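You operate a simulated robot arm through the tools that you are given. There is no shell and no other tool.

You run a simulated robot arm. Do the job below in one go: nothing can be reset, and whatever is moved stays where it is left.

Task
Spray, point and tamp the coping joint.
Fine: in that order; press mortar from the spot board in with the pointing iron till no gap shows; tamp all of it with the tamper; put both back. Set down upright: tamper.

Only the result counts: the job must be done as asked and must still hold three seconds after the hand-in. Knocking over, shifting, dropping, spilling or breaking anything else fails it.

Robot
A 6-joint arm with a two-finger parallel gripper, fixed in place. Base frame: the origin is on the floor under the middle of its stand, x ahead of it, y to its left, z up; the work surface is at about z = 820. Units: mm, degrees, N and s.
With the tool pointing down near the work surface it reaches from about 260 to 680 mm from the base axis. Its first joint turns from -66.0 to 66.0 degrees. Payload 2.9 kg.
The tool frame sits at the grasp point between the pads (the TCP): z along the fingers, y along the line on which they close. The tips reach 30 mm beyond it. Largest opening 110 mm; finger width 20, thickness 10; the body of the gripper, 48 by 112 mm, starts 55 mm behind the TCP.
Orientation is that of the tool frame in the base frame, as a unit quaternion [w, x, y, z]. With the fingers straight down and closing along the base's y, the tool's x points along the base's -x, its y along +y and its z along -z.

Tools
- The arm moves only by the tool play_rows. Its argument "targets" is a list of rows, each a list of 2 entries, a list of its own where there are three numbers: the shift along the base's x, y, z in m, then the turn, a rotation vector about the base's x, y, z in degrees. In form: [[[dx, dy, dz], [rx, ry, rz]], ...]. A call has 1 to 20 rows; each row shifts and turns the commanded pose from where the row before left it. "fingers" is the opening, from 0 (shut) to 1 (fully open), set as the call begins (left out, the last holds). Rows are played at 5 a second. More than 50 mm and 8.6 degrees between two rows, or a gripper value outside its range, and nothing of the call is played. Where a pose cannot be reached the arm comes as near as it can. A force on the tool above 50 N (or 10 N above the force at the start of the call, whichever is more), or a blocked arm, ends the call early, and 0.2 s more pass. The fingers move at their own pace (about 108 mm/s each) and stop on an object; they squeeze with about 29 N. The grip force told is the motor's: it shows also when the fingers shut on nothing. Time passes only in rows, and 0.2 s behind the last, so rows that do not move let the fingers close. It gives the time, the measured TCP pose, the force on the tool (base axes), the opening and the grip force at its end, in the units of the frame above (readings bear some noise), with the torque about the TCP (base axes, N m) and any sound that the robot's microphone picked up, and new pictures: "show" is both (left out), scene, wrist or none.
- Cameras (640 x 400 px; columns grow to the right, rows downward): "scene" is fixed at [79.9, 431.3, 1397.8]; the picture's right is [-0.75, -0.66, 0.00], its down [-0.31, 0.35, -0.88] and it looks along [0.59, -0.66, -0.47] (base axes); focal length 284 px, centre (320, 200). "wrist" rides on the gripper at [72, 17, -103] in the tool frame; the picture's right is [-0.23, 0.97, 0.00], its down [-0.76, -0.18, -0.62] and it looks along [-0.61, -0.14, 0.78] (tool axes); focal length 222 px, centre (320, 200). There is no depth. A picture from a camera that has moved, and an enlarged one, comes with that camera's place and axes in the base frame and with its lens.
- inspect(camera, box): a new picture of the part [left, top, right, bottom] of that camera's present view, enlarged. The clock stands still meanwhile.
- hand_in(): hands the job in; it is judged then, once.

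Places have to be worked out from the pictures, the camera data and where the tool is seen. Open the gripper and draw the arm clear of the work before you hand the job in, unless the task says otherwise.

The tools are called after "Emit:" by a JSON object that holds its "api" and its "payload". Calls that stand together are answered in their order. play_rows: Moves the arm, as the interface text tells. Its arguments: {"type":"object","properties":{"targets":{"type":"array","items":{"type":"array"}},"fingers":{"type":"number"},"show":{"type":"string","enum":["both","scene","wrist","none"]}},"required":["targets"]} The other tools are called the same way: inspect (camera, box) takes an enlarged picture of a part of a camera's view; hand_in () hands the job in.

At the start:

```text
time_s: 0.0
tool_pos: [383.2, -66.9, 1283.4]
orientation: [0.0, 0.0, 1.0, 0.0]
ft_force: [0.3, 0.5, -0.6]
torque: [0.02, 0.0, -0.02]
finger_gap: 109.7
finger_force: 0.0
```

scene: 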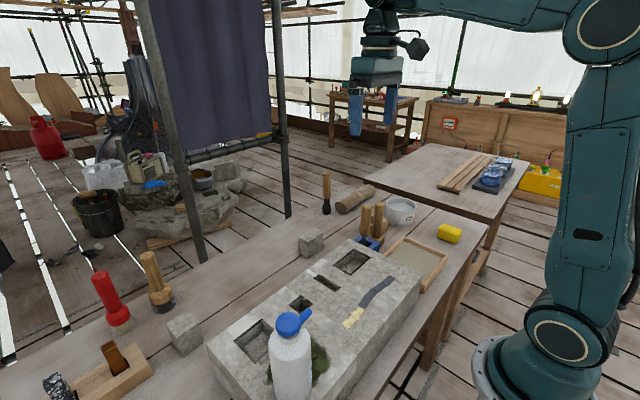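
wrist: 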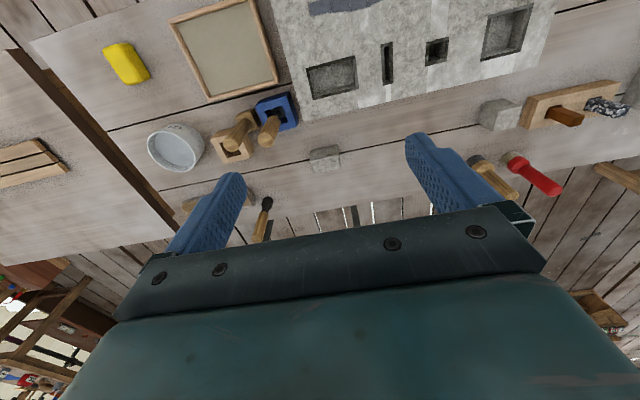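

I start by looking closer at the bench from both cameras before moving anything.

Emit:
{"api": "inspect", "payload": {"camera": "scene", "box": [200, 220, 460, 400]}}

Emit:
{"api": "inspect", "payload": {"camera": "scene", "box": [300, 160, 480, 280]}}

Emit:
{"api": "inspect", "payload": {"camera": "scene", "box": [30, 230, 220, 400]}}

Emit:
{"api": "inspect", "payload": {"camera": "wrist", "box": [80, 0, 360, 175]}}

Emit:
{"api": "inspect", "payload": {"camera": "wrist", "box": [360, 0, 640, 200]}}

```text
2.22 times, centred on (330, 310) of scene
camera zoom: at [79.9, 431.3, 1397.8], right [-0.75, -0.66, 0.0], down [-0.31, 0.35, -0.88], along [0.59, -0.66, -0.47], focal length 630 px, centre (298, -44)
```

zoom: 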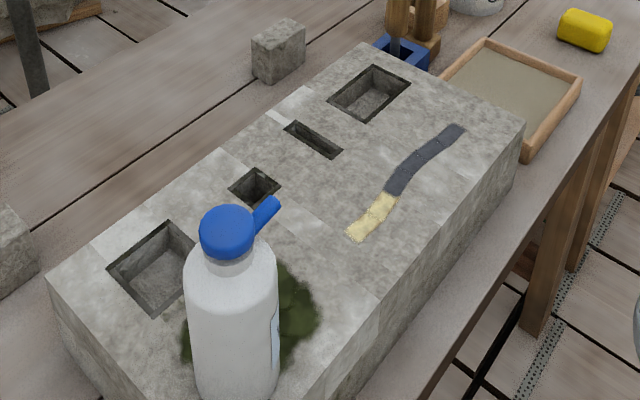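

```text
3.33 times, centred on (390, 220) of scene
camera zoom: at [79.9, 431.3, 1397.8], right [-0.75, -0.66, 0.0], down [-0.31, 0.35, -0.88], along [0.59, -0.66, -0.47], focal length 945 px, centre (87, 133)
```

zoom: 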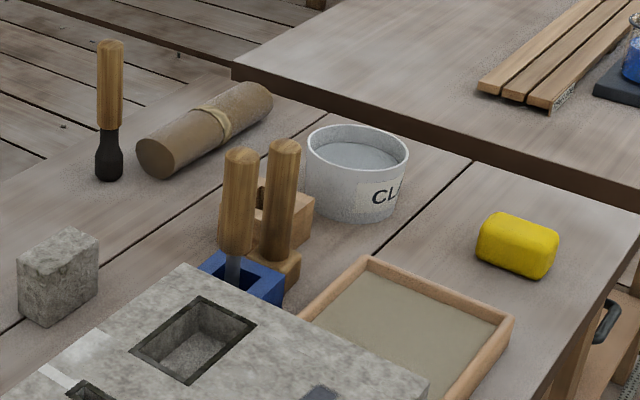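

```text
2.35 times, centred on (125, 315) of scene
camera zoom: at [79.9, 431.3, 1397.8], right [-0.75, -0.66, 0.0], down [-0.31, 0.35, -0.88], along [0.59, -0.66, -0.47], focal length 667 px, centre (779, -71)
```

zoom: 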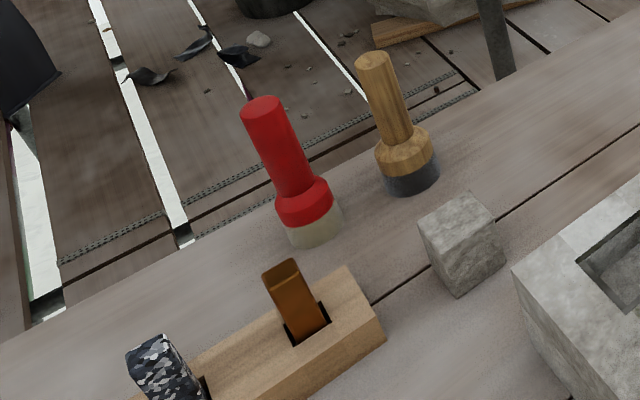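

```text
2.29 times, centred on (220, 88) of wrist
camera zoom: at [311.1, -49.9, 1386.5], right [0.23, 0.97, 0.0], down [0.76, -0.18, 0.62], along [0.61, -0.14, -0.78], focal length 508 px, centre (549, 457)
```

zoom: 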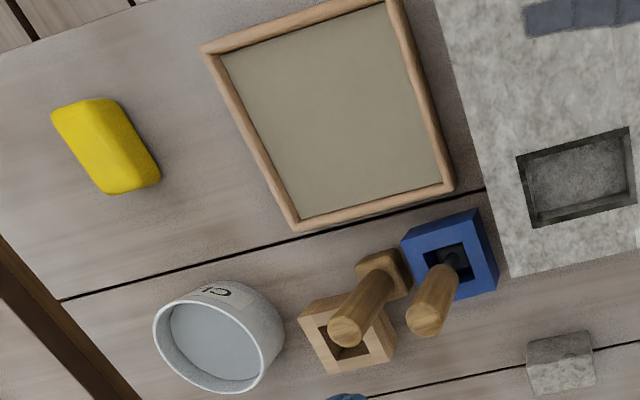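

```text
2.00 times, centred on (500, 100) of wrist
camera zoom: at [311.1, -49.9, 1386.5], right [0.23, 0.97, 0.0], down [0.76, -0.18, 0.62], along [0.61, -0.14, -0.78], focal length 444 px, centre (-40, 400)
```

zoom: 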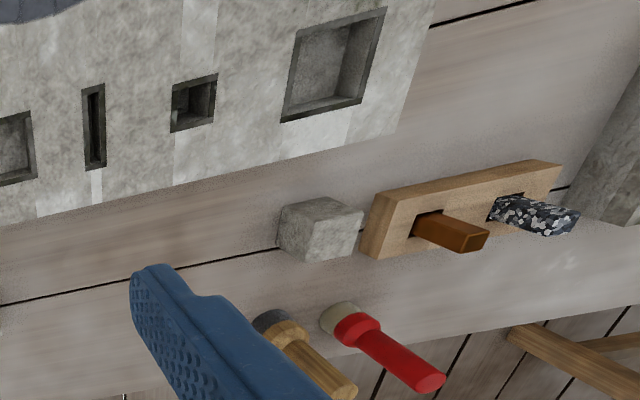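

The bench holds the coping stone (top at about z 917, x 240–460, y −122 to 318), the mortar tray at about (320,−245), a spray bottle at about (285,265), and several candidate tools. I move the wrist camera lower over the stone for a better look.

Emit:
{"api": "play_rows", "payload": {"targets": [[[-0.013, 0.032, -0.02], [0, 0, 0]], [[-0.013, 0.032, -0.02], [0, 0, 0]], [[-0.013, 0.032, -0.02], [0, 0, 0]], [[-0.013, 0.032, -0.02], [0, 0, 0]], [[0, 0, 0], [0, 0, 0]]], "fingers": 1}}

```text
time_s: 1.2
tool_pos: [330.0, 60.3, 1204.2]
orientation: [0.001, 0.0, 1.0, 0.0]
ft_force: [0.4, -1.0, 0.1]
torque: [0.01, 0.01, -0.04]
finger_gap: 109.9
finger_force: 0.0
camera wrist: at [259.3, 78.0, 1307.3], right [0.23, 0.97, 0.0], down [0.76, -0.18, 0.62], along [0.61, -0.14, -0.78], focal length 222 px, centre (320, 200)
```

scene: 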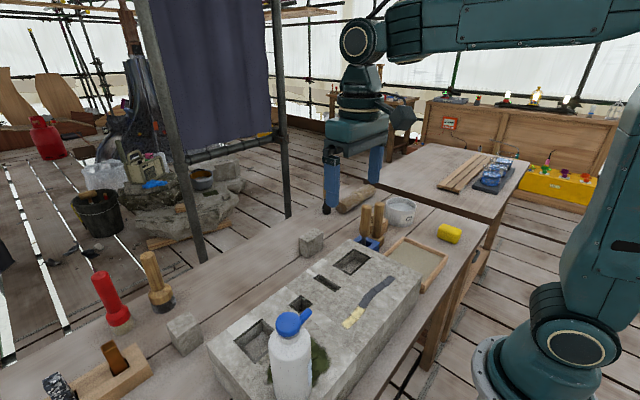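
wrist: 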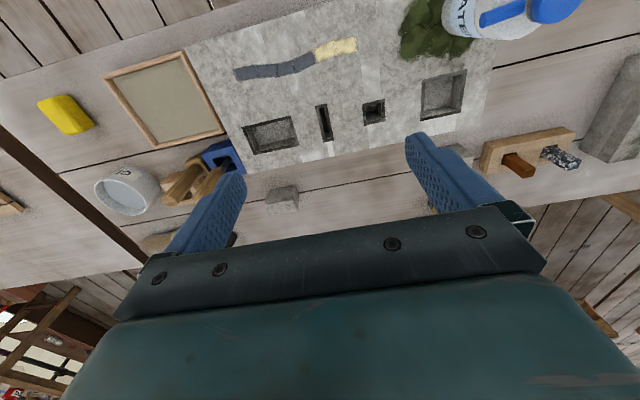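

Emit:
{"api": "inspect", "payload": {"camera": "wrist", "box": [180, 0, 400, 140]}}

Emit:
{"api": "inspect", "payload": {"camera": "wrist", "box": [380, 0, 620, 150]}}

Emit:
{"api": "inspect", "payload": {"camera": "wrist", "box": [80, 50, 300, 250]}}

Emit:
{"api": "inspect", "payload": {"camera": "scene", "box": [255, 290, 345, 400]}}

```text
2.86 times, centred on (290, 70) of wrist
camera zoom: at [259.3, 78.0, 1307.3], right [0.23, 0.97, 0.0], down [0.76, -0.18, 0.62], along [0.61, -0.14, -0.78], focal length 635 px, centre (406, 571)
```

zoom: 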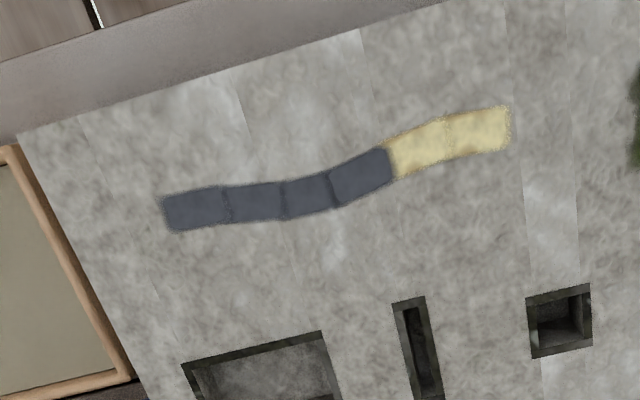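

```text
2.67 times, centred on (500, 75) of wrist
camera zoom: at [259.3, 78.0, 1307.3], right [0.23, 0.97, 0.0], down [0.76, -0.18, 0.62], along [0.61, -0.14, -0.78], focal length 592 px, centre (-160, 533)
```

zoom: 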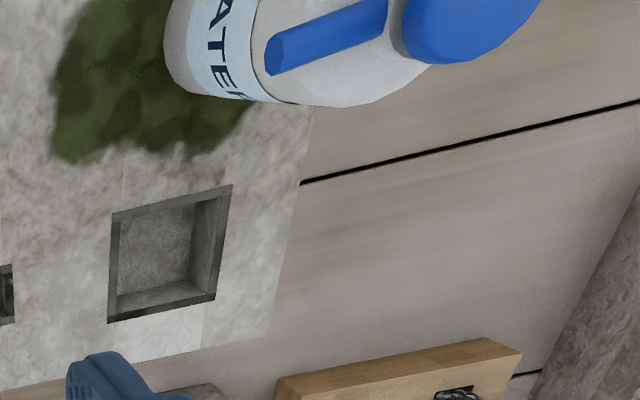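

```text
2.00 times, centred on (190, 150) of wrist
camera zoom: at [259.3, 78.0, 1307.3], right [0.23, 0.97, 0.0], down [0.76, -0.18, 0.62], along [0.61, -0.14, -0.78], focal length 444 px, centre (580, 300)
```

zoom: 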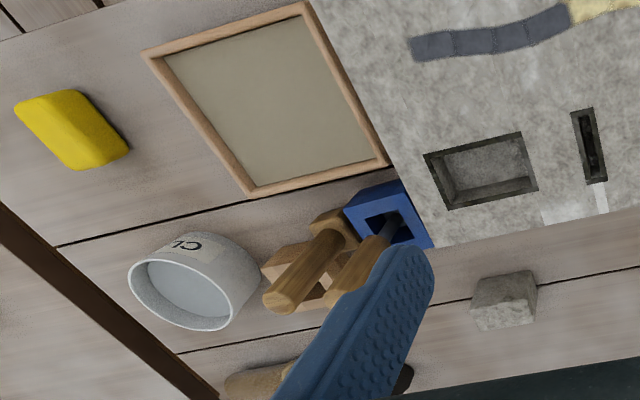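

```text
3.64 times, centred on (300, 345) of scene
camera zoom: at [79.8, 431.3, 1397.8], right [-0.75, -0.66, 0.0], down [-0.31, 0.35, -0.88], along [0.59, -0.66, -0.47], focal length 1031 px, centre (393, -327)
```

zoom: 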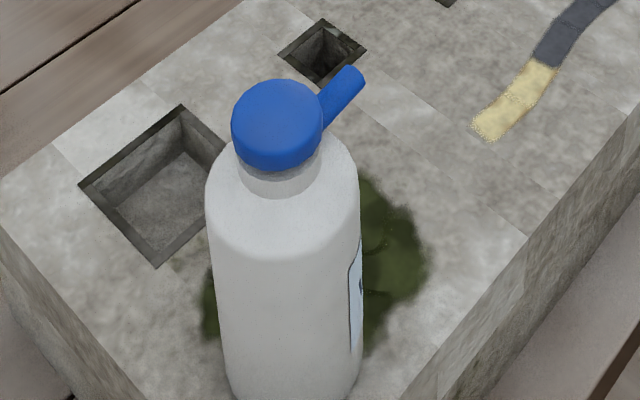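

The joint runs along y from about −63 to 123 at x≈290–300: four dark sections and two cream ones. I now take the camera over the two handles and holders behind the tray to tell what they are.

Emit:
{"api": "play_rows", "payload": {"targets": [[[0.012, -0.042, -0.009], [0, 0, 0]], [[0.012, -0.042, -0.009], [0, 0, 0]], [[0.012, -0.042, -0.009], [0, 0, 0]], [[0.012, -0.042, -0.009], [0, 0, 0]], [[0.012, -0.042, -0.009], [0, 0, 0]], [[0.012, -0.042, -0.009], [0, 0, 0]], [[0, 0, 0], [0, 0, 0]]], "show": "wrist"}}

```text
time_s: 2.8
tool_pos: [402.1, -192.0, 1148.3]
orientation: [0.001, 0.0, 1.0, 0.0]
ft_force: [-0.1, -1.1, -1.1]
torque: [0.03, 0.01, -0.01]
finger_gap: 110.0
finger_force: 0.0
camera wrist: at [331.3, -174.8, 1252.7], right [0.23, 0.97, 0.0], down [0.76, -0.18, 0.62], along [0.61, -0.14, -0.78], focal length 222 px, centre (320, 200)
```

wrist: 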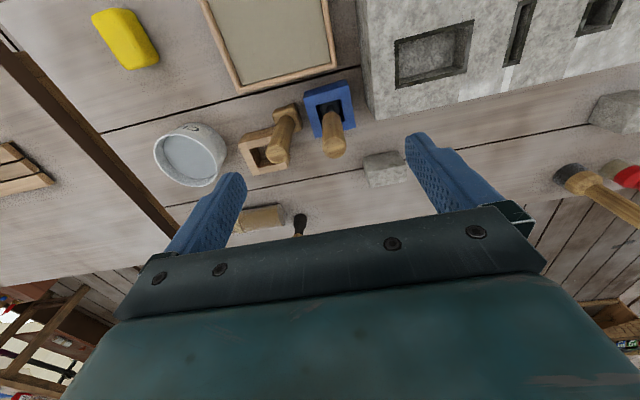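

Emit:
{"api": "inspect", "payload": {"camera": "wrist", "box": [220, 60, 420, 240]}}

Emit:
{"api": "inspect", "payload": {"camera": "wrist", "box": [540, 80, 640, 240]}}

Emit:
{"api": "inspect", "payload": {"camera": "scene", "box": [345, 190, 405, 250]}}

```text
2.22 times, centred on (320, 150) of wrist
camera zoom: at [331.3, -174.8, 1252.7], right [0.23, 0.97, 0.0], down [0.76, -0.18, 0.62], along [0.61, -0.14, -0.78], focal length 494 px, centre (320, 311)
```

zoom: 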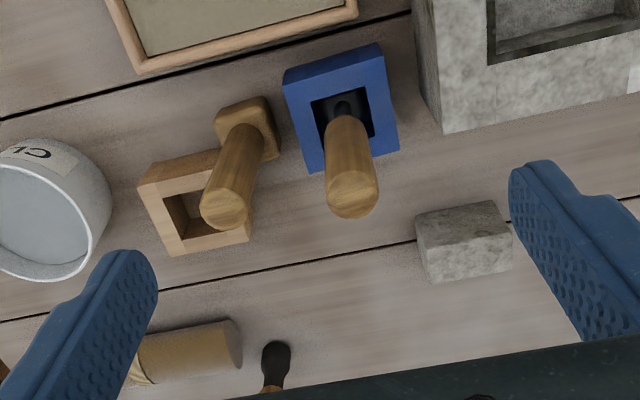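

```text
2.50 times, centred on (590, 160) of wrist
camera zoom: at [331.3, -174.8, 1252.7], right [0.23, 0.97, 0.0], down [0.76, -0.18, 0.62], along [0.61, -0.14, -0.78], focal length 555 px, centre (-355, 300)
```

zoom: 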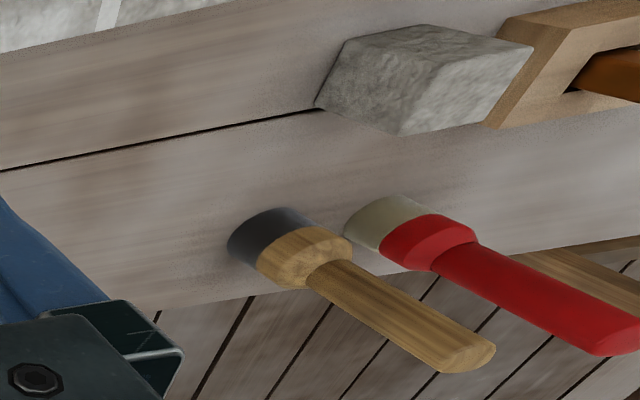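

```text
6.67 times, centred on (375, 220) of scene
camera zoom: at [79.9, 431.3, 1397.8], right [-0.75, -0.66, 0.0], down [-0.31, 0.35, -0.88], along [0.59, -0.66, -0.47], focal length 1890 px, centre (-47, 67)
```

zoom: 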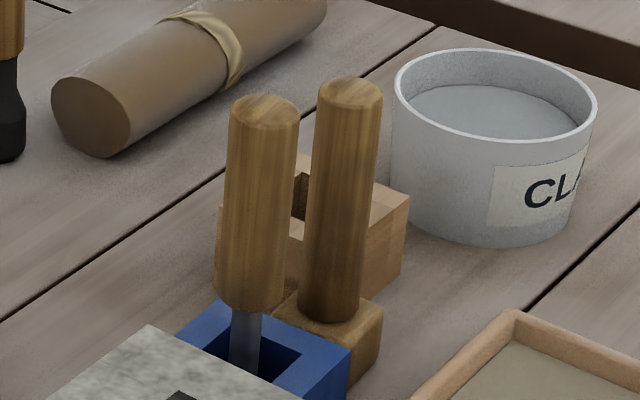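

The handle in the blue holder has a steel shank (pointing iron, about (451,−187), handle z 898–1000). Next to it a tool with a square wooden foot stands upright (tamper, about (454,−265), top z≈976). The brushes and the left-hand holder look out of reach. Next I look at the water bottle closely.

Emit:
{"api": "play_rows", "payload": {"targets": [[[-0.0152, 0.0422, 0.0032], [0, 0, 0]], [[-0.0152, 0.0422, 0.0032], [0, 0, 0]], [[-0.0152, 0.0422, 0.0032], [0, 0, 0]], [[-0.0152, 0.0422, 0.0032], [0, 0, 0]], [[-0.0152, 0.0422, 0.0032], [0, 0, 0]], [[-0.0152, 0.0422, 0.0032], [0, 0, 0]], [[-0.0152, 0.0422, 0.0032], [0, 0, 0]], [[-0.0152, 0.0422, 0.0032], [0, 0, 0]], [[-0.0152, 0.0422, 0.0032], [0, 0, 0]], [[-0.0152, 0.0422, 0.0032], [0, 0, 0]], [[0, 0, 0], [0, 0, 0]]], "show": "both"}}

```text
time_s: 5.2
tool_pos: [249.4, 231.8, 1182.0]
orientation: [0.0, 0.0, 1.0, 0.001]
ft_force: [0.4, -0.3, 0.4]
torque: [0.01, 0.01, -0.01]
finger_gap: 110.0
finger_force: 0.0
camera wrist: at [178.3, 248.7, 1285.1], right [0.23, 0.97, 0.0], down [0.76, -0.18, 0.62], along [0.61, -0.14, -0.78], focal length 222 px, centre (320, 200)
```

scene: 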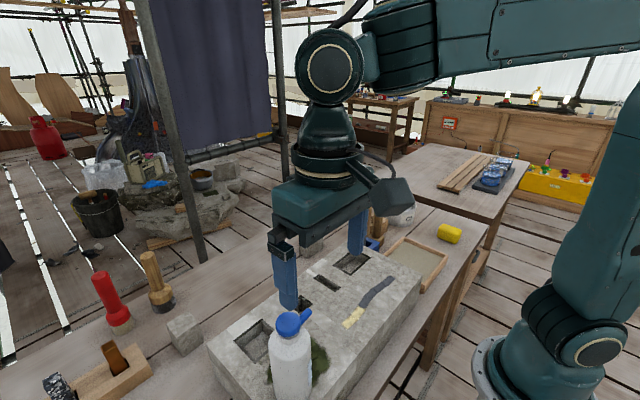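
wrist: 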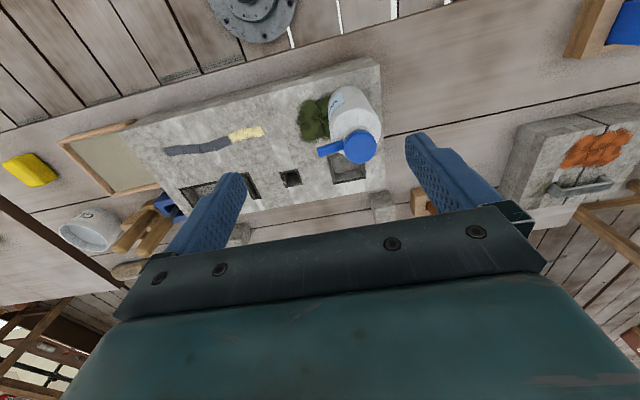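

Emit:
{"api": "inspect", "payload": {"camera": "wrist", "box": [280, 60, 400, 200]}}

Emit:
{"api": "inspect", "payload": {"camera": "wrist", "box": [520, 0, 640, 240]}}

Emit:
{"api": "inspect", "payload": {"camera": "scene", "box": [250, 250, 400, 400]}}

```text
2.86 times, centred on (340, 130) of wrist
camera zoom: at [178.3, 248.7, 1285.1], right [0.23, 0.97, 0.0], down [0.76, -0.18, 0.62], along [0.61, -0.14, -0.78], focal length 635 px, centre (263, 400)
```

zoom: 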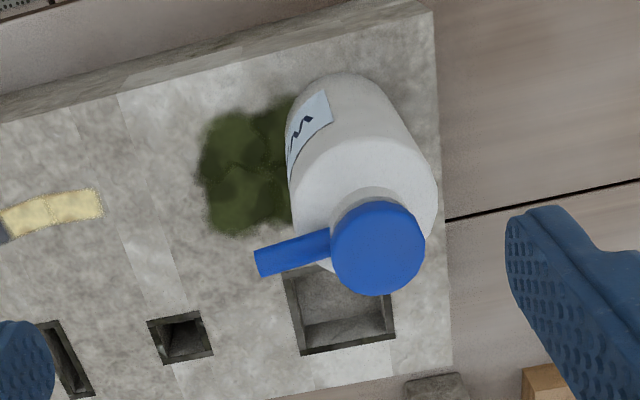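

```text
1.67 times, centred on (580, 120) of wrist
camera zoom: at [178.3, 248.7, 1285.1], right [0.23, 0.97, 0.0], down [0.76, -0.18, 0.62], along [0.61, -0.14, -0.78], focal length 370 px, centre (-113, 333)
```

zoom: 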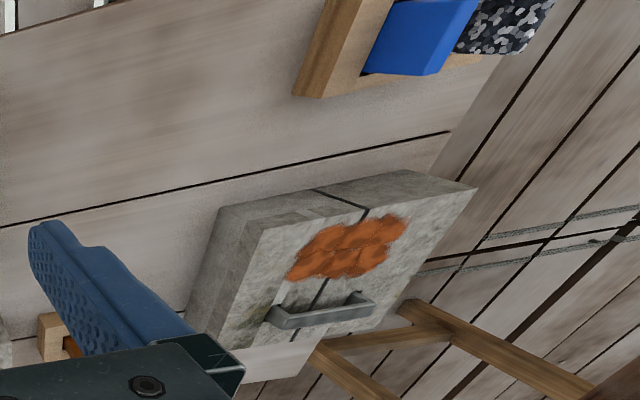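

```text
2.67 times, centred on (325, 325) of scene
camera zoom: at [79.8, 431.3, 1397.8], right [-0.75, -0.66, 0.0], down [-0.31, 0.35, -0.88], along [0.59, -0.66, -0.47], focal length 756 px, centre (307, -133)
```

zoom: 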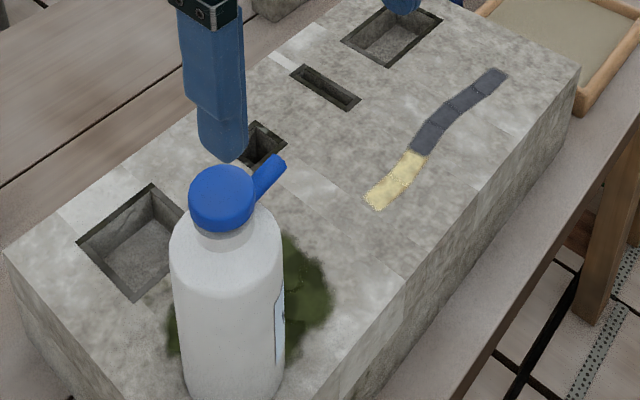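

The bottle "WATER" stands on the stone with its axis at about (290,266), dia ≈61, cap top ≈1073; its spout points along −y with the tip near (289,220,1055). I turn the gripper −90° so it closes along x (clear of the spout) and go above the bottle.

Emit:
{"api": "play_rows", "payload": {"targets": [[[0.0037, 0.0031, 0], [0, 0, -8.1818]], [[0.0037, 0.0031, 0], [0, 0, -8.1818]], [[0.0037, 0.0031, 0], [0, 0, -8.1818]], [[0.0037, 0.0031, 0], [0, 0, -8.1818]], [[0.0037, 0.0031, 0], [0, 0, -8.1818]], [[0.0037, 0.0031, 0], [0, 0, -8.1818]], [[0.0037, 0.0031, 0], [0, 0, -8.1818]], [[0.0037, 0.0031, 0], [0, 0, -8.1818]], [[0.0037, 0.0031, 0], [0, 0, -8.1818]], [[0.0037, 0.0031, 0], [0, 0, -8.1818]], [[0.0037, 0.0031, 0], [0, 0, -8.1818]], [[0, 0, 0], [0, 0, 0]]], "show": "both"}}

```text
time_s: 7.8
tool_pos: [290.8, 265.3, 1181.0]
orientation: [0.0, 0.707, 0.707, 0.0]
ft_force: [0.4, 0.5, -0.7]
torque: [-0.02, -0.01, 0.01]
finger_gap: 110.0
finger_force: 0.1
camera wrist: at [309.5, 337.7, 1284.3], right [0.97, -0.23, 0.0], down [-0.18, -0.76, 0.62], along [-0.14, -0.61, -0.78], focal length 222 px, centre (320, 200)
```

scene: 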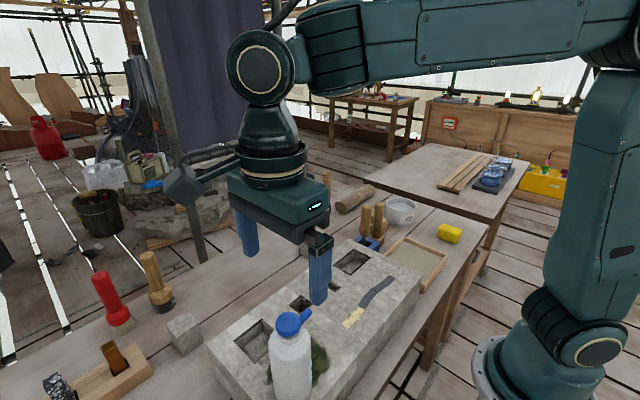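
wrist: 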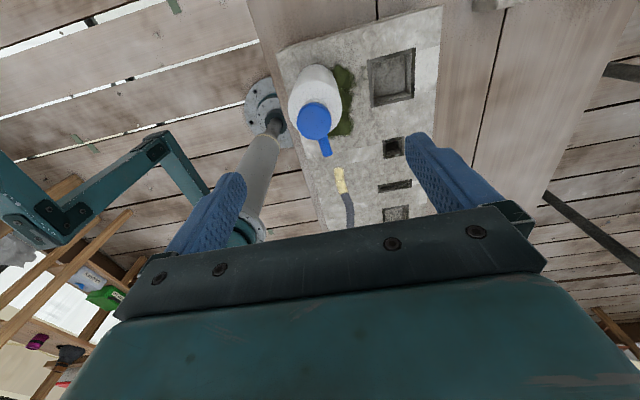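

Emit:
{"api": "inspect", "payload": {"camera": "wrist", "box": [270, 50, 430, 170]}}

Emit:
{"api": "inspect", "payload": {"camera": "wrist", "box": [260, 140, 440, 240]}}

```text
3.33 times, centred on (350, 110) of wrist
camera zoom: at [309.5, 337.7, 1284.3], right [0.97, -0.23, 0.0], down [-0.18, -0.76, 0.62], along [-0.14, -0.61, -0.78], focal length 740 px, centre (220, 500)
```

zoom: 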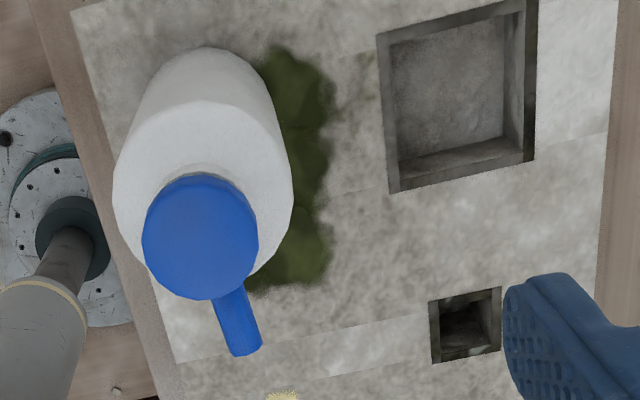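

```text
3.56 times, centred on (350, 190) of wrist
camera zoom: at [309.5, 337.7, 1284.3], right [0.97, -0.23, 0.0], down [-0.18, -0.76, 0.62], along [-0.14, -0.61, -0.78], focal length 790 px, centre (213, 236)
```

zoom: 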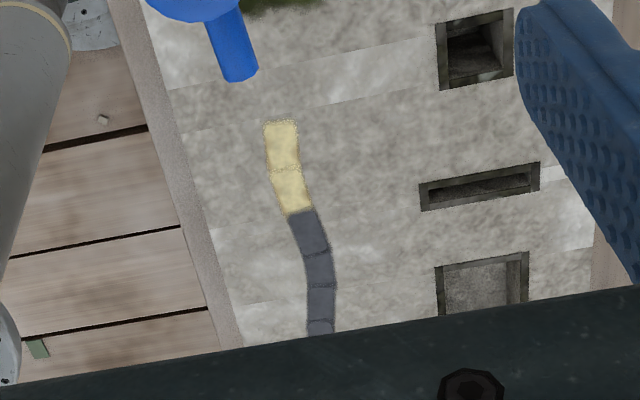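

The cap centre works out at about (288,266) and the body dia ≈60. I lower to TCP z≈1027 (palm just above the cap) with the fingers open.

Emit:
{"api": "play_rows", "payload": {"targets": [[[-0.0023, 0.0007, -0.04], [0, 0, 0]], [[0, 0, -0.04], [0, 0, 0]], [[0, 0, -0.03], [0, 0, 0]], [[0, 0, -0.02], [0, 0, 0]], [[0, 0, -0.014], [0, 0, 0]], [[0, 0, -0.01], [0, 0, 0]], [[0, 0, 0], [0, 0, 0]]], "show": "both"}}

```text
time_s: 9.4
tool_pos: [288.7, 266.7, 1026.5]
orientation: [0.0, 0.708, 0.707, 0.0]
ft_force: [-0.7, -0.1, 0.7]
torque: [-0.01, 0.0, 0.02]
finger_gap: 110.2
finger_force: 0.0
camera wrist: at [307.1, 338.1, 1130.0], right [0.97, -0.23, 0.0], down [-0.18, -0.76, 0.62], along [-0.14, -0.61, -0.78], focal length 222 px, centre (320, 200)
```

scene: 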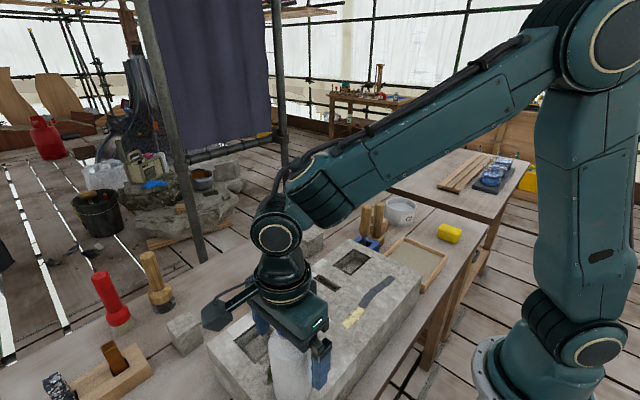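
wrist: 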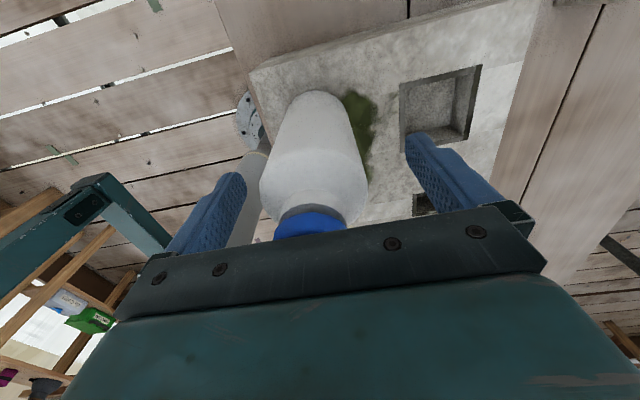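

No contact and the bottle sits centred between the fingers. I close gently to a position just below the bottle's width to see contact and grip force.

Emit:
{"api": "play_rows", "payload": {"targets": [[[0, 0, 0], [0, 0, 0]], [[0, 0, 0], [0, 0, 0]], [[0, 0, 0], [0, 0, 0]], [[0, 0, 0], [0, 0, 0]]], "fingers": 0.52, "show": "wrist"}}

```text
time_s: 10.4
tool_pos: [289.1, 265.6, 1027.6]
orientation: [0.0, 0.707, 0.708, 0.0]
ft_force: [-1.2, 0.0, -1.2]
torque: [-0.07, 0.05, 0.01]
finger_gap: 58.9
finger_force: 29.1
camera wrist: at [307.2, 338.1, 1130.2], right [0.97, -0.23, 0.0], down [-0.18, -0.76, 0.62], along [-0.14, -0.61, -0.78], focal length 222 px, centre (320, 200)
```

wrist: 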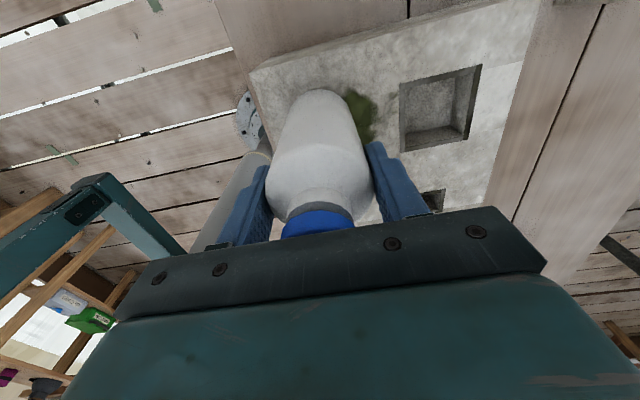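

The bottle is held (58.9 mm, 29 N) with no sound. I lift it straight up a little and check that it is held firmly.

Emit:
{"api": "play_rows", "payload": {"targets": [[[0, 0, 0.01], [0, 0, 0]], [[0, 0, 0.02], [0, 0, 0]], [[0, 0, 0.03], [0, 0, 0]], [[0, 0, 0.03], [0, 0, 0]], [[0, 0, 0], [0, 0, 0]]], "show": "both"}}

```text
time_s: 11.6
tool_pos: [287.1, 266.2, 1117.1]
orientation: [0.0, 0.707, 0.707, 0.0]
ft_force: [0.3, 0.0, -3.5]
torque: [-0.02, 0.01, -0.03]
finger_gap: 59.0
finger_force: 29.0
camera wrist: at [306.2, 338.5, 1221.0], right [0.97, -0.23, 0.0], down [-0.18, -0.76, 0.62], along [-0.14, -0.61, -0.78], focal length 222 px, centre (320, 200)
```

scene: 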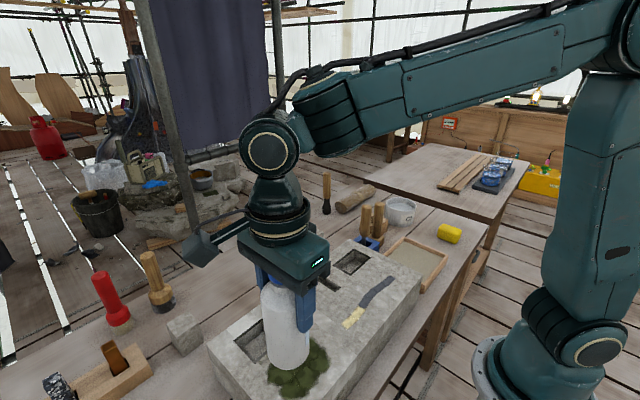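
wrist: 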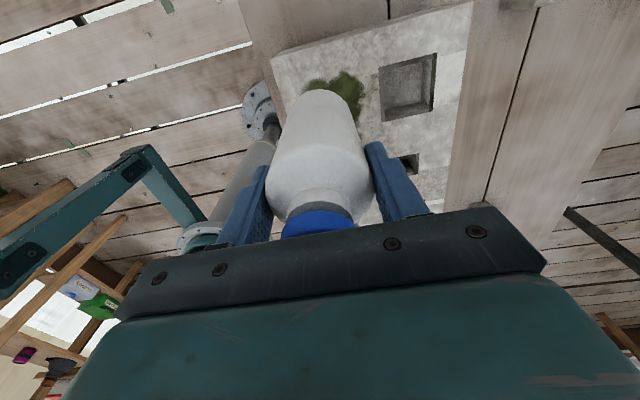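

Held well; the bottle weighs about 0.35 kg. I now tilt it by 45° about +x so the spout points forward and down at the middle of the joint, and watch for any sound or wetting.

Emit:
{"api": "play_rows", "payload": {"targets": [[[0.001, 0, 0], [7.5, 0, 0]], [[0.001, 0, 0], [7.5, 0, 0]], [[0.001, 0, 0], [7.5, 0, 0]], [[0.001, 0, 0], [7.5, 0, 0]], [[0.001, 0, 0], [7.5, 0, 0]], [[0.001, 0, 0], [7.5, 0, 0]], [[0, 0, 0], [0, 0, 0]]], "show": "both"}}

```text
time_s: 13.2
tool_pos: [294.4, 265.3, 1116.4]
orientation: [-0.271, 0.653, 0.653, 0.271]
ft_force: [-0.3, 0.6, -3.8]
torque: [-0.07, 0.0, 0.02]
finger_gap: 59.0
finger_force: 29.1
camera wrist: at [312.7, 244.2, 1241.8], right [0.97, -0.16, -0.16], down [-0.18, -0.98, -0.1], along [-0.14, 0.12, -0.98], focal length 222 px, centre (320, 200)
```

scene: 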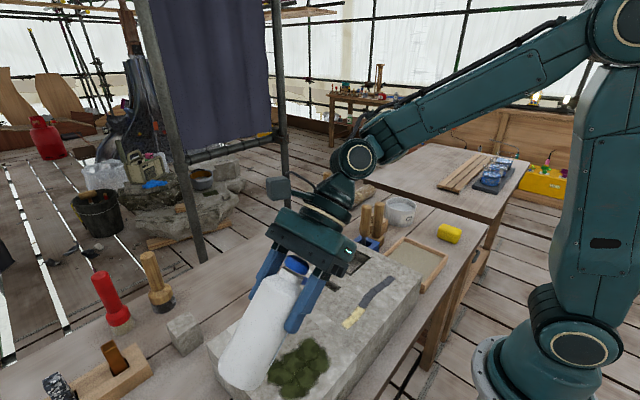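
wrist: 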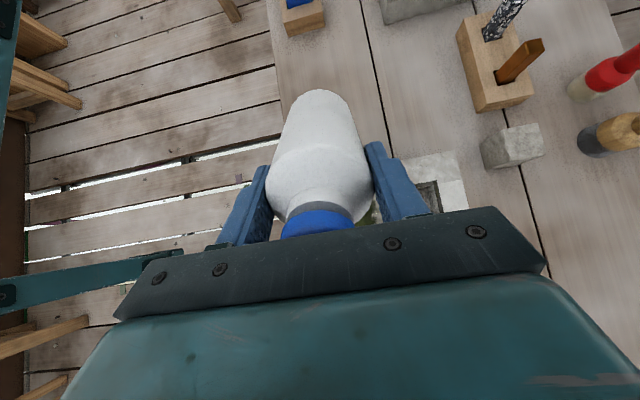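

Emit:
{"api": "inspect", "payload": {"camera": "scene", "box": [280, 240, 420, 350]}}

```text
3.64 times, centred on (350, 295) of scene
camera zoom: at [79.9, 431.3, 1397.8], right [-0.75, -0.66, 0.0], down [-0.31, 0.35, -0.88], along [0.59, -0.66, -0.47], focal length 1031 px, centre (211, -146)
```

zoom: 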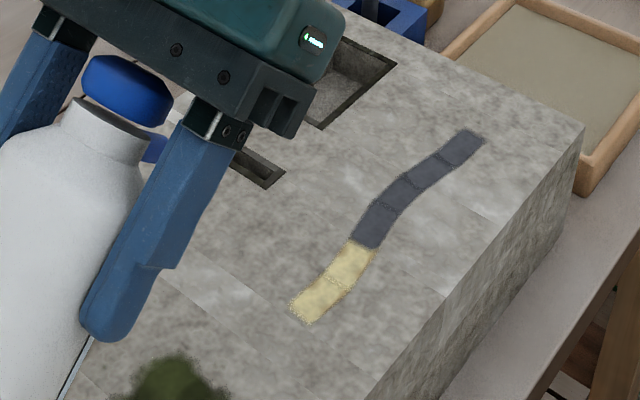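

No wetting yet from this distance. I tilt to 60° and bring the spout close (about 90 mm above), aimed at the near end of the joint (y≈106).

Emit:
{"api": "play_rows", "payload": {"targets": [[[0, -0.01, 0], [7.5, 0, 0]], [[0, -0.01, 0], [7.5, 0, 0]], [[0, -0.02, -0.03], [0, 0, 0]], [[0, -0.02, -0.03], [0, 0, 0]], [[0, 0, -0.026], [0, 0, 0]], [[0, 0, 0], [0, 0, 0]], [[0, 0, 0], [0, 0, 0]]], "show": "both"}}

```text
time_s: 14.8
tool_pos: [294.2, 205.9, 1031.6]
orientation: [-0.353, 0.613, 0.612, 0.354]
ft_force: [0.0, -1.0, -2.9]
torque: [-0.11, -0.05, -0.01]
finger_gap: 59.1
finger_force: 29.0
camera wrist: at [312.1, 152.9, 1144.9], right [0.97, -0.11, -0.2], down [-0.18, -0.92, -0.35], along [-0.14, 0.37, -0.92], focal length 222 px, centre (320, 200)
```

scene: 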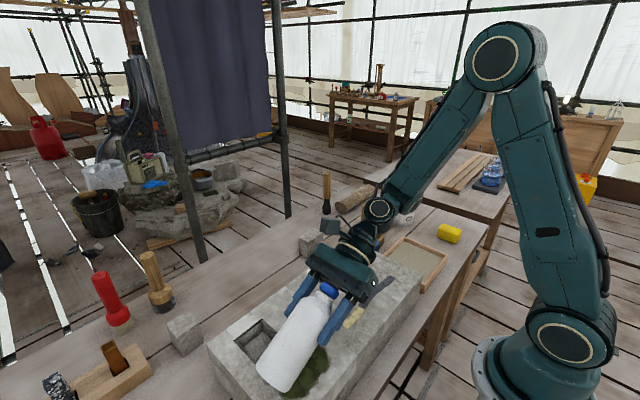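
wrist: 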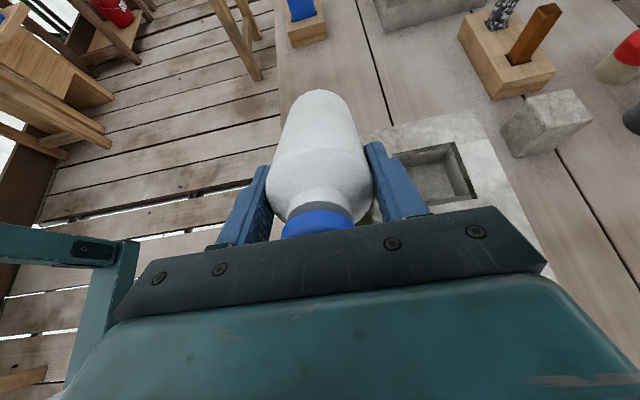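

Emit:
{"api": "inspect", "payload": {"camera": "scene", "box": [250, 240, 420, 400]}}

```text
2.50 times, centred on (335, 320) of scene
camera zoom: at [79.9, 431.3, 1397.8], right [-0.75, -0.66, 0.0], down [-0.31, 0.35, -0.88], along [0.59, -0.66, -0.47], focal length 709 px, centre (282, -100)
```

zoom: 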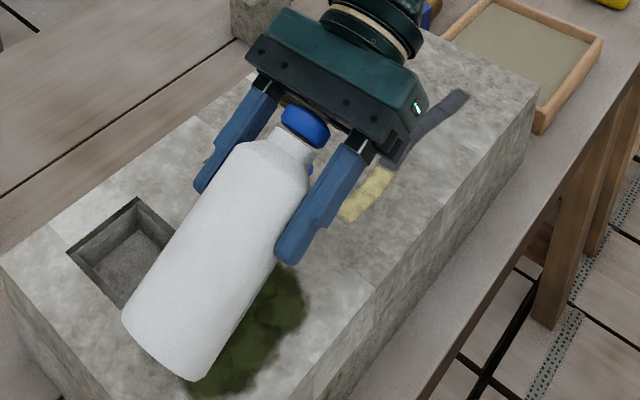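

No wetting or sound yet at this aim. I squeeze harder (command the fingers shut) to see whether squeezing works the spray.

Emit:
{"api": "play_rows", "payload": {"targets": [[[0, 0, 0], [0, 0, 0]], [[0, 0, 0], [0, 0, 0]], [[0, 0, 0], [0, 0, 0]], [[0, 0, 0], [0, 0, 0]], [[0, 0, 0], [0, 0, 0]]], "fingers": 0.3, "show": "scene"}}

Emit:
{"api": "inspect", "payload": {"camera": "scene", "box": [300, 260, 400, 360]}}

```text
time_s: 16.0
tool_pos: [294.0, 206.3, 1030.5]
orientation: [-0.354, 0.612, 0.613, 0.353]
ft_force: [-0.8, 0.5, -3.3]
torque: [-0.09, 0.0, -0.01]
finger_gap: 59.0
finger_force: 28.7
```

scene: 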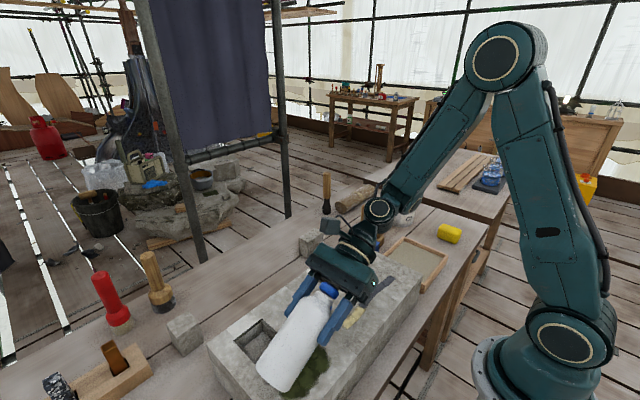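

```text
4.00 times, centred on (350, 310) of scene
camera zoom: at [79.9, 431.3, 1397.8], right [-0.75, -0.66, 0.0], down [-0.31, 0.35, -0.88], along [0.59, -0.66, -0.47], focal length 1134 px, centre (200, -240)
```

zoom: 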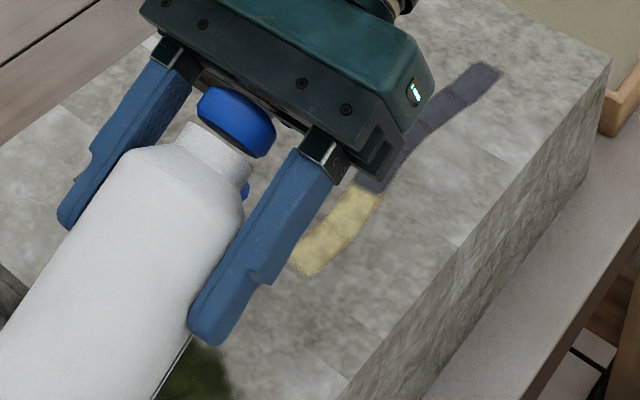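

No spray from squeezing here. I go steeper and closer: tilt 75°, spout about 40 mm above the near end of the joint.

Emit:
{"api": "play_rows", "payload": {"targets": [[[0, -0.012, -0.005], [3.75, 0, 0]], [[0, -0.012, -0.01], [3.75, 0, 0]], [[0, -0.012, -0.01], [3.75, 0, 0]], [[0, -0.012, -0.01], [3.75, 0, 0]], [[0, 0, 0], [0, 0, 0]], [[0, 0, 0], [0, 0, 0]]], "show": "scene"}}

Emit:
{"api": "inspect", "payload": {"camera": "scene", "box": [300, 260, 400, 360]}}

```text
time_s: 17.4
tool_pos: [293.4, 157.6, 997.1]
orientation: [-0.431, 0.56, 0.562, 0.43]
ft_force: [0.3, 0.0, -3.3]
torque: [-0.11, 0.01, 0.0]
finger_gap: 59.2
finger_force: 29.3
```

scene: 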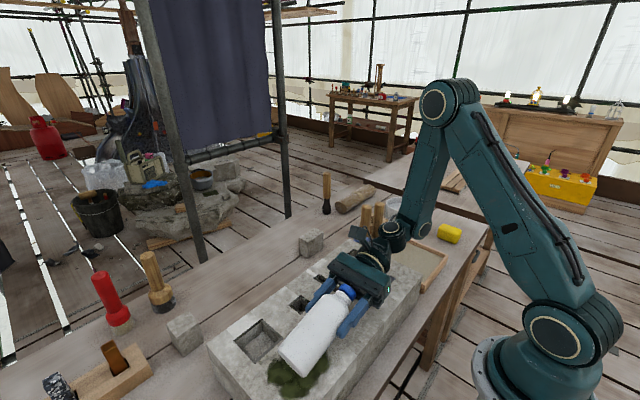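

```text
4.00 times, centred on (350, 310) of scene
camera zoom: at [79.9, 431.3, 1397.8], right [-0.75, -0.66, 0.0], down [-0.31, 0.35, -0.88], along [0.59, -0.66, -0.47], focal length 1134 px, centre (200, -240)
```

zoom: 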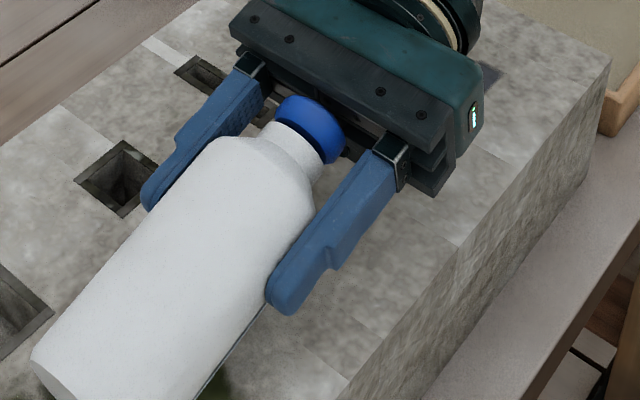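

The spout is now right over the joint but the gripper hides it. I sweep slowly along the whole joint following its wave, then will back off and check for wetting.

Emit:
{"api": "play_rows", "payload": {"targets": [[[0.0001, -0.00775, 0], [0, 0, 0]], [[0.0001, -0.00775, 0], [0, 0, 0]], [[0.0001, -0.00775, 0], [0, 0, 0]], [[0.0001, -0.00775, 0], [0, 0, 0]], [[0.00095, -0.008, 0], [0, 0, 0]], [[0.00095, -0.008, 0], [0, 0, 0]], [[0.00095, -0.008, 0], [0, 0, 0]], [[0.00095, -0.008, 0], [0, 0, 0]], [[0, 0, 0], [0, 0, 0]]], "show": "both"}}

Emit:
{"api": "inspect", "payload": {"camera": "scene", "box": [300, 260, 400, 360]}}

```text
time_s: 19.4
tool_pos: [298.5, 94.6, 995.3]
orientation: [-0.431, 0.56, 0.561, 0.43]
ft_force: [0.6, 0.1, -4.1]
torque: [-0.14, -0.01, -0.02]
finger_gap: 59.1
finger_force: 29.3
camera wrist: at [317.0, 13.7, 1092.9], right [0.97, -0.06, -0.22], down [-0.18, -0.8, -0.57], along [-0.14, 0.6, -0.79], focal length 222 px, centre (320, 200)
```

scene: 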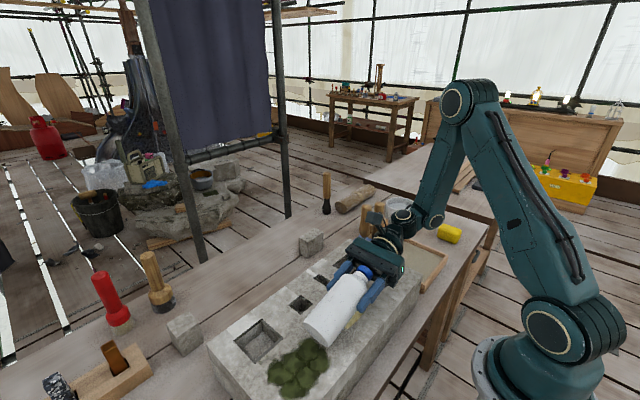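
wrist: 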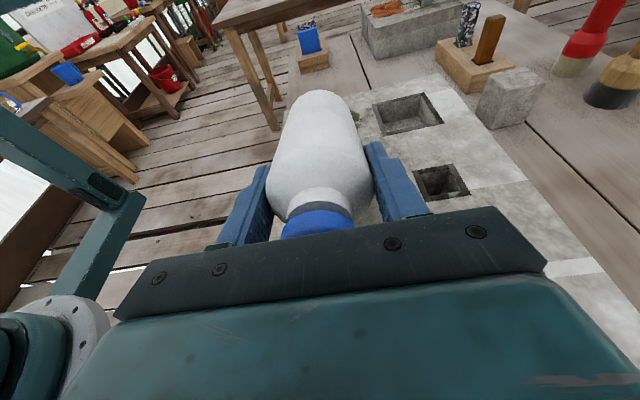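

```text
4.00 times, centred on (350, 310) of scene
camera zoom: at [79.9, 431.3, 1397.8], right [-0.75, -0.66, 0.0], down [-0.31, 0.35, -0.88], along [0.59, -0.66, -0.47], focal length 1134 px, centre (200, -240)
```

zoom: 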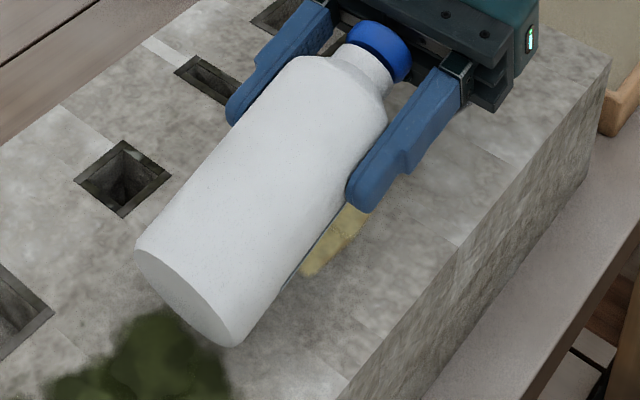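

The cream part near the bottle may look a bit different now, though it is shadowed. I continue the sweep to the far end.

Emit:
{"api": "play_rows", "payload": {"targets": [[[0.0004, -0.0075, 0], [0, 0, 0]], [[0.0004, -0.0075, 0], [0, 0, 0]], [[0.0004, -0.0075, 0], [0, 0, 0]], [[0.0004, -0.0075, 0], [0, 0, 0]], [[-0.0008, -0.007, 0], [0, 0, 0]], [[-0.0008, -0.007, 0], [0, 0, 0]], [[-0.0008, -0.007, 0], [0, 0, 0]], [[-0.0008, -0.007, 0], [0, 0, 0]], [[-0.00125, -0.00775, 0], [0, 0, 0]], [[-0.00125, -0.00775, 0], [0, 0, 0]], [[-0.00125, -0.00775, 0], [0, 0, 0]], [[-0.00125, -0.00775, 0], [0, 0, 0]], [[0, 0, 0], [0, 0, 0]]], "show": "scene"}}

Emit:
{"api": "inspect", "payload": {"camera": "scene", "box": [300, 240, 420, 360]}}

```text
time_s: 22.2
tool_pos: [293.3, 3.7, 995.0]
orientation: [-0.43, 0.561, 0.561, 0.43]
ft_force: [-0.8, -0.6, -3.5]
torque: [-0.12, -0.01, -0.02]
finger_gap: 58.9
finger_force: 29.3
```

scene: 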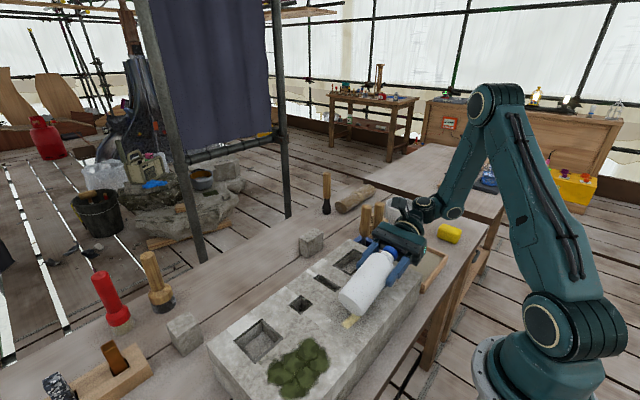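

```text
3.33 times, centred on (360, 300) of scene
camera zoom: at [79.9, 431.3, 1397.8], right [-0.75, -0.66, 0.0], down [-0.31, 0.35, -0.88], along [0.59, -0.66, -0.47], focal length 945 px, centre (187, -133)
```

zoom: 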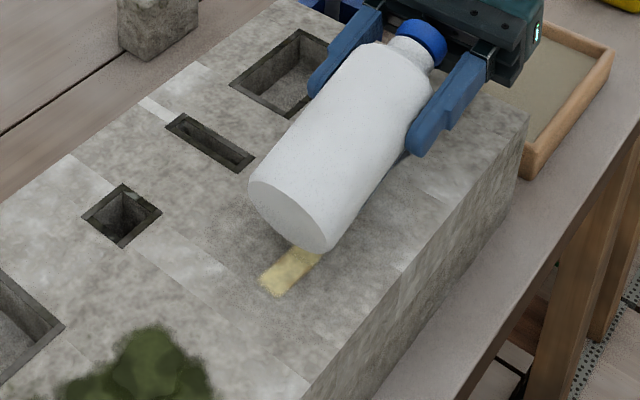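

The stone around the joint now looks damp, so the spray works when aimed close. I retrace the sweep back along the joint (still wetting it), then look at it uncovered.

Emit:
{"api": "play_rows", "payload": {"targets": [[[0.0025, 0.015, 0], [0, 0, 0]], [[0.0025, 0.016, 0], [0, 0, 0]], [[0.0015, 0.015, 0], [0, 0, 0]], [[0.0015, 0.015, 0], [0, 0, 0]], [[-0.001, 0.015, 0], [0, 0, 0]], [[-0.001, 0.015, 0], [0, 0, 0]], [[-0.002, 0.016, 0], [0, 0, 0]], [[-0.001, 0.016, 0], [0, 0, 0]], [[0, 0.016, 0], [0, 0, 0]], [[0, 0.016, 0], [0, 0, 0]], [[0, 0.03, 0.03], [0, 0, 0]], [[0, 0.03, 0.04], [0, 0, 0]], [[0, 0, 0], [0, 0, 0]]], "show": "scene"}}

Emit:
{"api": "inspect", "payload": {"camera": "scene", "box": [300, 240, 420, 360]}}

```text
time_s: 25.0
tool_pos: [296.1, 221.5, 1066.3]
orientation: [-0.431, 0.56, 0.562, 0.43]
ft_force: [0.5, -0.6, -2.4]
torque: [-0.15, -0.04, -0.02]
finger_gap: 59.0
finger_force: 29.0
```

scene: 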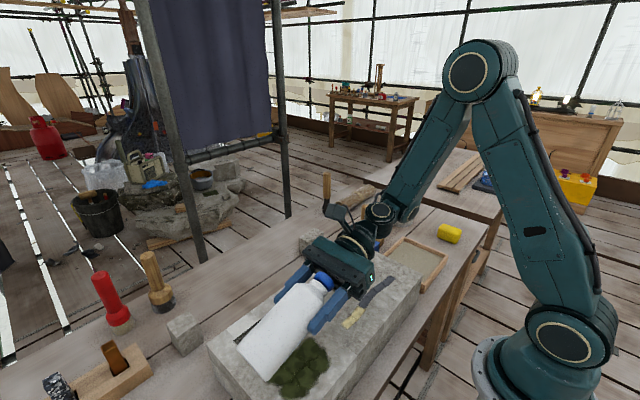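

```text
3.33 times, centred on (360, 300) of scene
camera zoom: at [79.9, 431.4, 1397.8], right [-0.75, -0.66, 0.0], down [-0.31, 0.35, -0.88], along [0.59, -0.66, -0.47], focal length 945 px, centre (187, -133)
```

zoom: 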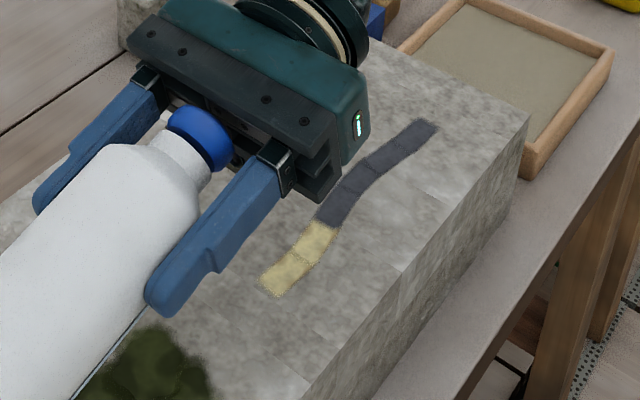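

The joint shows no wetting, so the earlier darkening was only shadow; the spray was not triggered. I check where the spout actually points now.

Emit:
{"api": "inspect", "payload": {"camera": "scene", "box": [300, 255, 380, 335]}}

Emit:
{"api": "inspect", "payload": {"camera": "wrist", "box": [240, 80, 400, 240]}}

```text
5.00 times, centred on (340, 295) of scene
camera zoom: at [79.9, 431.4, 1397.8], right [-0.75, -0.66, 0.0], down [-0.31, 0.35, -0.88], along [0.59, -0.66, -0.47], focal length 1418 px, centre (220, -275)
```

zoom: 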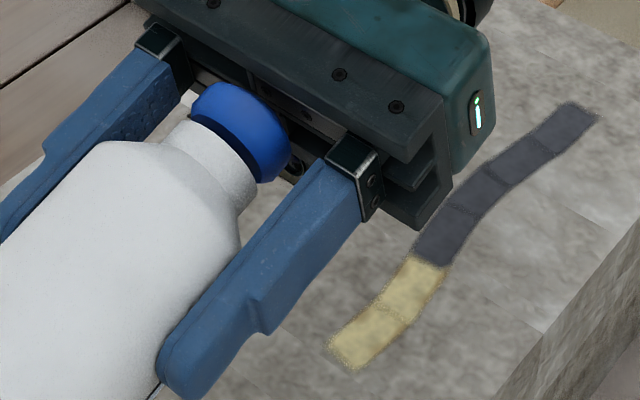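

```text
2.50 times, centred on (320, 160) of wrist
camera zoom: at [314.2, 139.9, 1163.0], right [0.97, -0.06, -0.22], down [-0.18, -0.8, -0.57], along [-0.14, 0.6, -0.79], focal length 555 px, centre (320, 300)
```

zoom: 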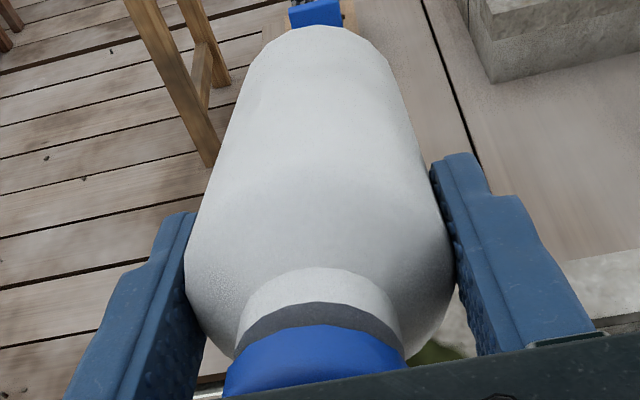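

I return to the 60° aim at the near section (about 100 mm from it) and hold there with the fingers commanded fully shut, to test a stronger squeeze plus dwell time.

Emit:
{"api": "play_rows", "payload": {"targets": [[[0, 0, 0], [-7.5, 0, 0]], [[0, -0.005, -0.01], [-7.5, 0, 0]], [[0, -0.01, -0.026], [0, 0, 0]], [[0, 0, 0], [0, 0, 0]], [[0, 0, 0], [0, 0, 0]], [[0, 0, 0], [0, 0, 0]], [[0, 0, 0], [0, 0, 0]], [[0, 0, 0], [0, 0, 0]], [[0, 0, 0], [0, 0, 0]], [[0, 0, 0], [0, 0, 0]], [[0, 0, 0], [0, 0, 0]], [[0, 0, 0], [0, 0, 0]]], "fingers": 0, "show": "none"}}

Emit:
{"api": "inspect", "payload": {"camera": "scene", "box": [300, 260, 400, 360]}}

```text
time_s: 27.6
tool_pos: [295.1, 205.1, 1029.6]
orientation: [-0.353, 0.613, 0.612, 0.354]
ft_force: [0.4, -0.2, -4.5]
torque: [-0.14, 0.0, -0.01]
finger_gap: 58.9
finger_force: 29.5
```

```text
4.00 times, centred on (350, 310) of scene
camera zoom: at [79.9, 431.3, 1397.8], right [-0.75, -0.66, 0.0], down [-0.31, 0.35, -0.88], along [0.59, -0.66, -0.47], focal length 1134 px, centre (200, -240)
```

zoom: 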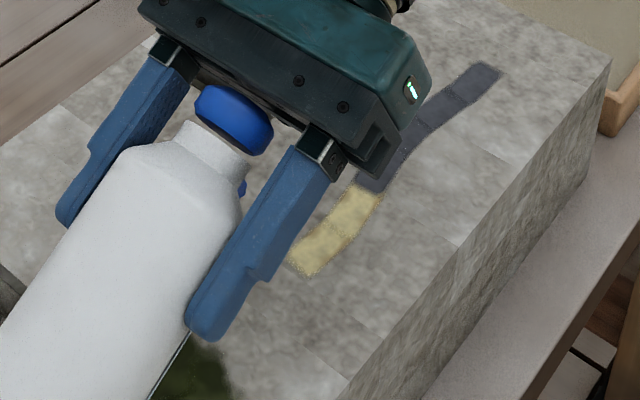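

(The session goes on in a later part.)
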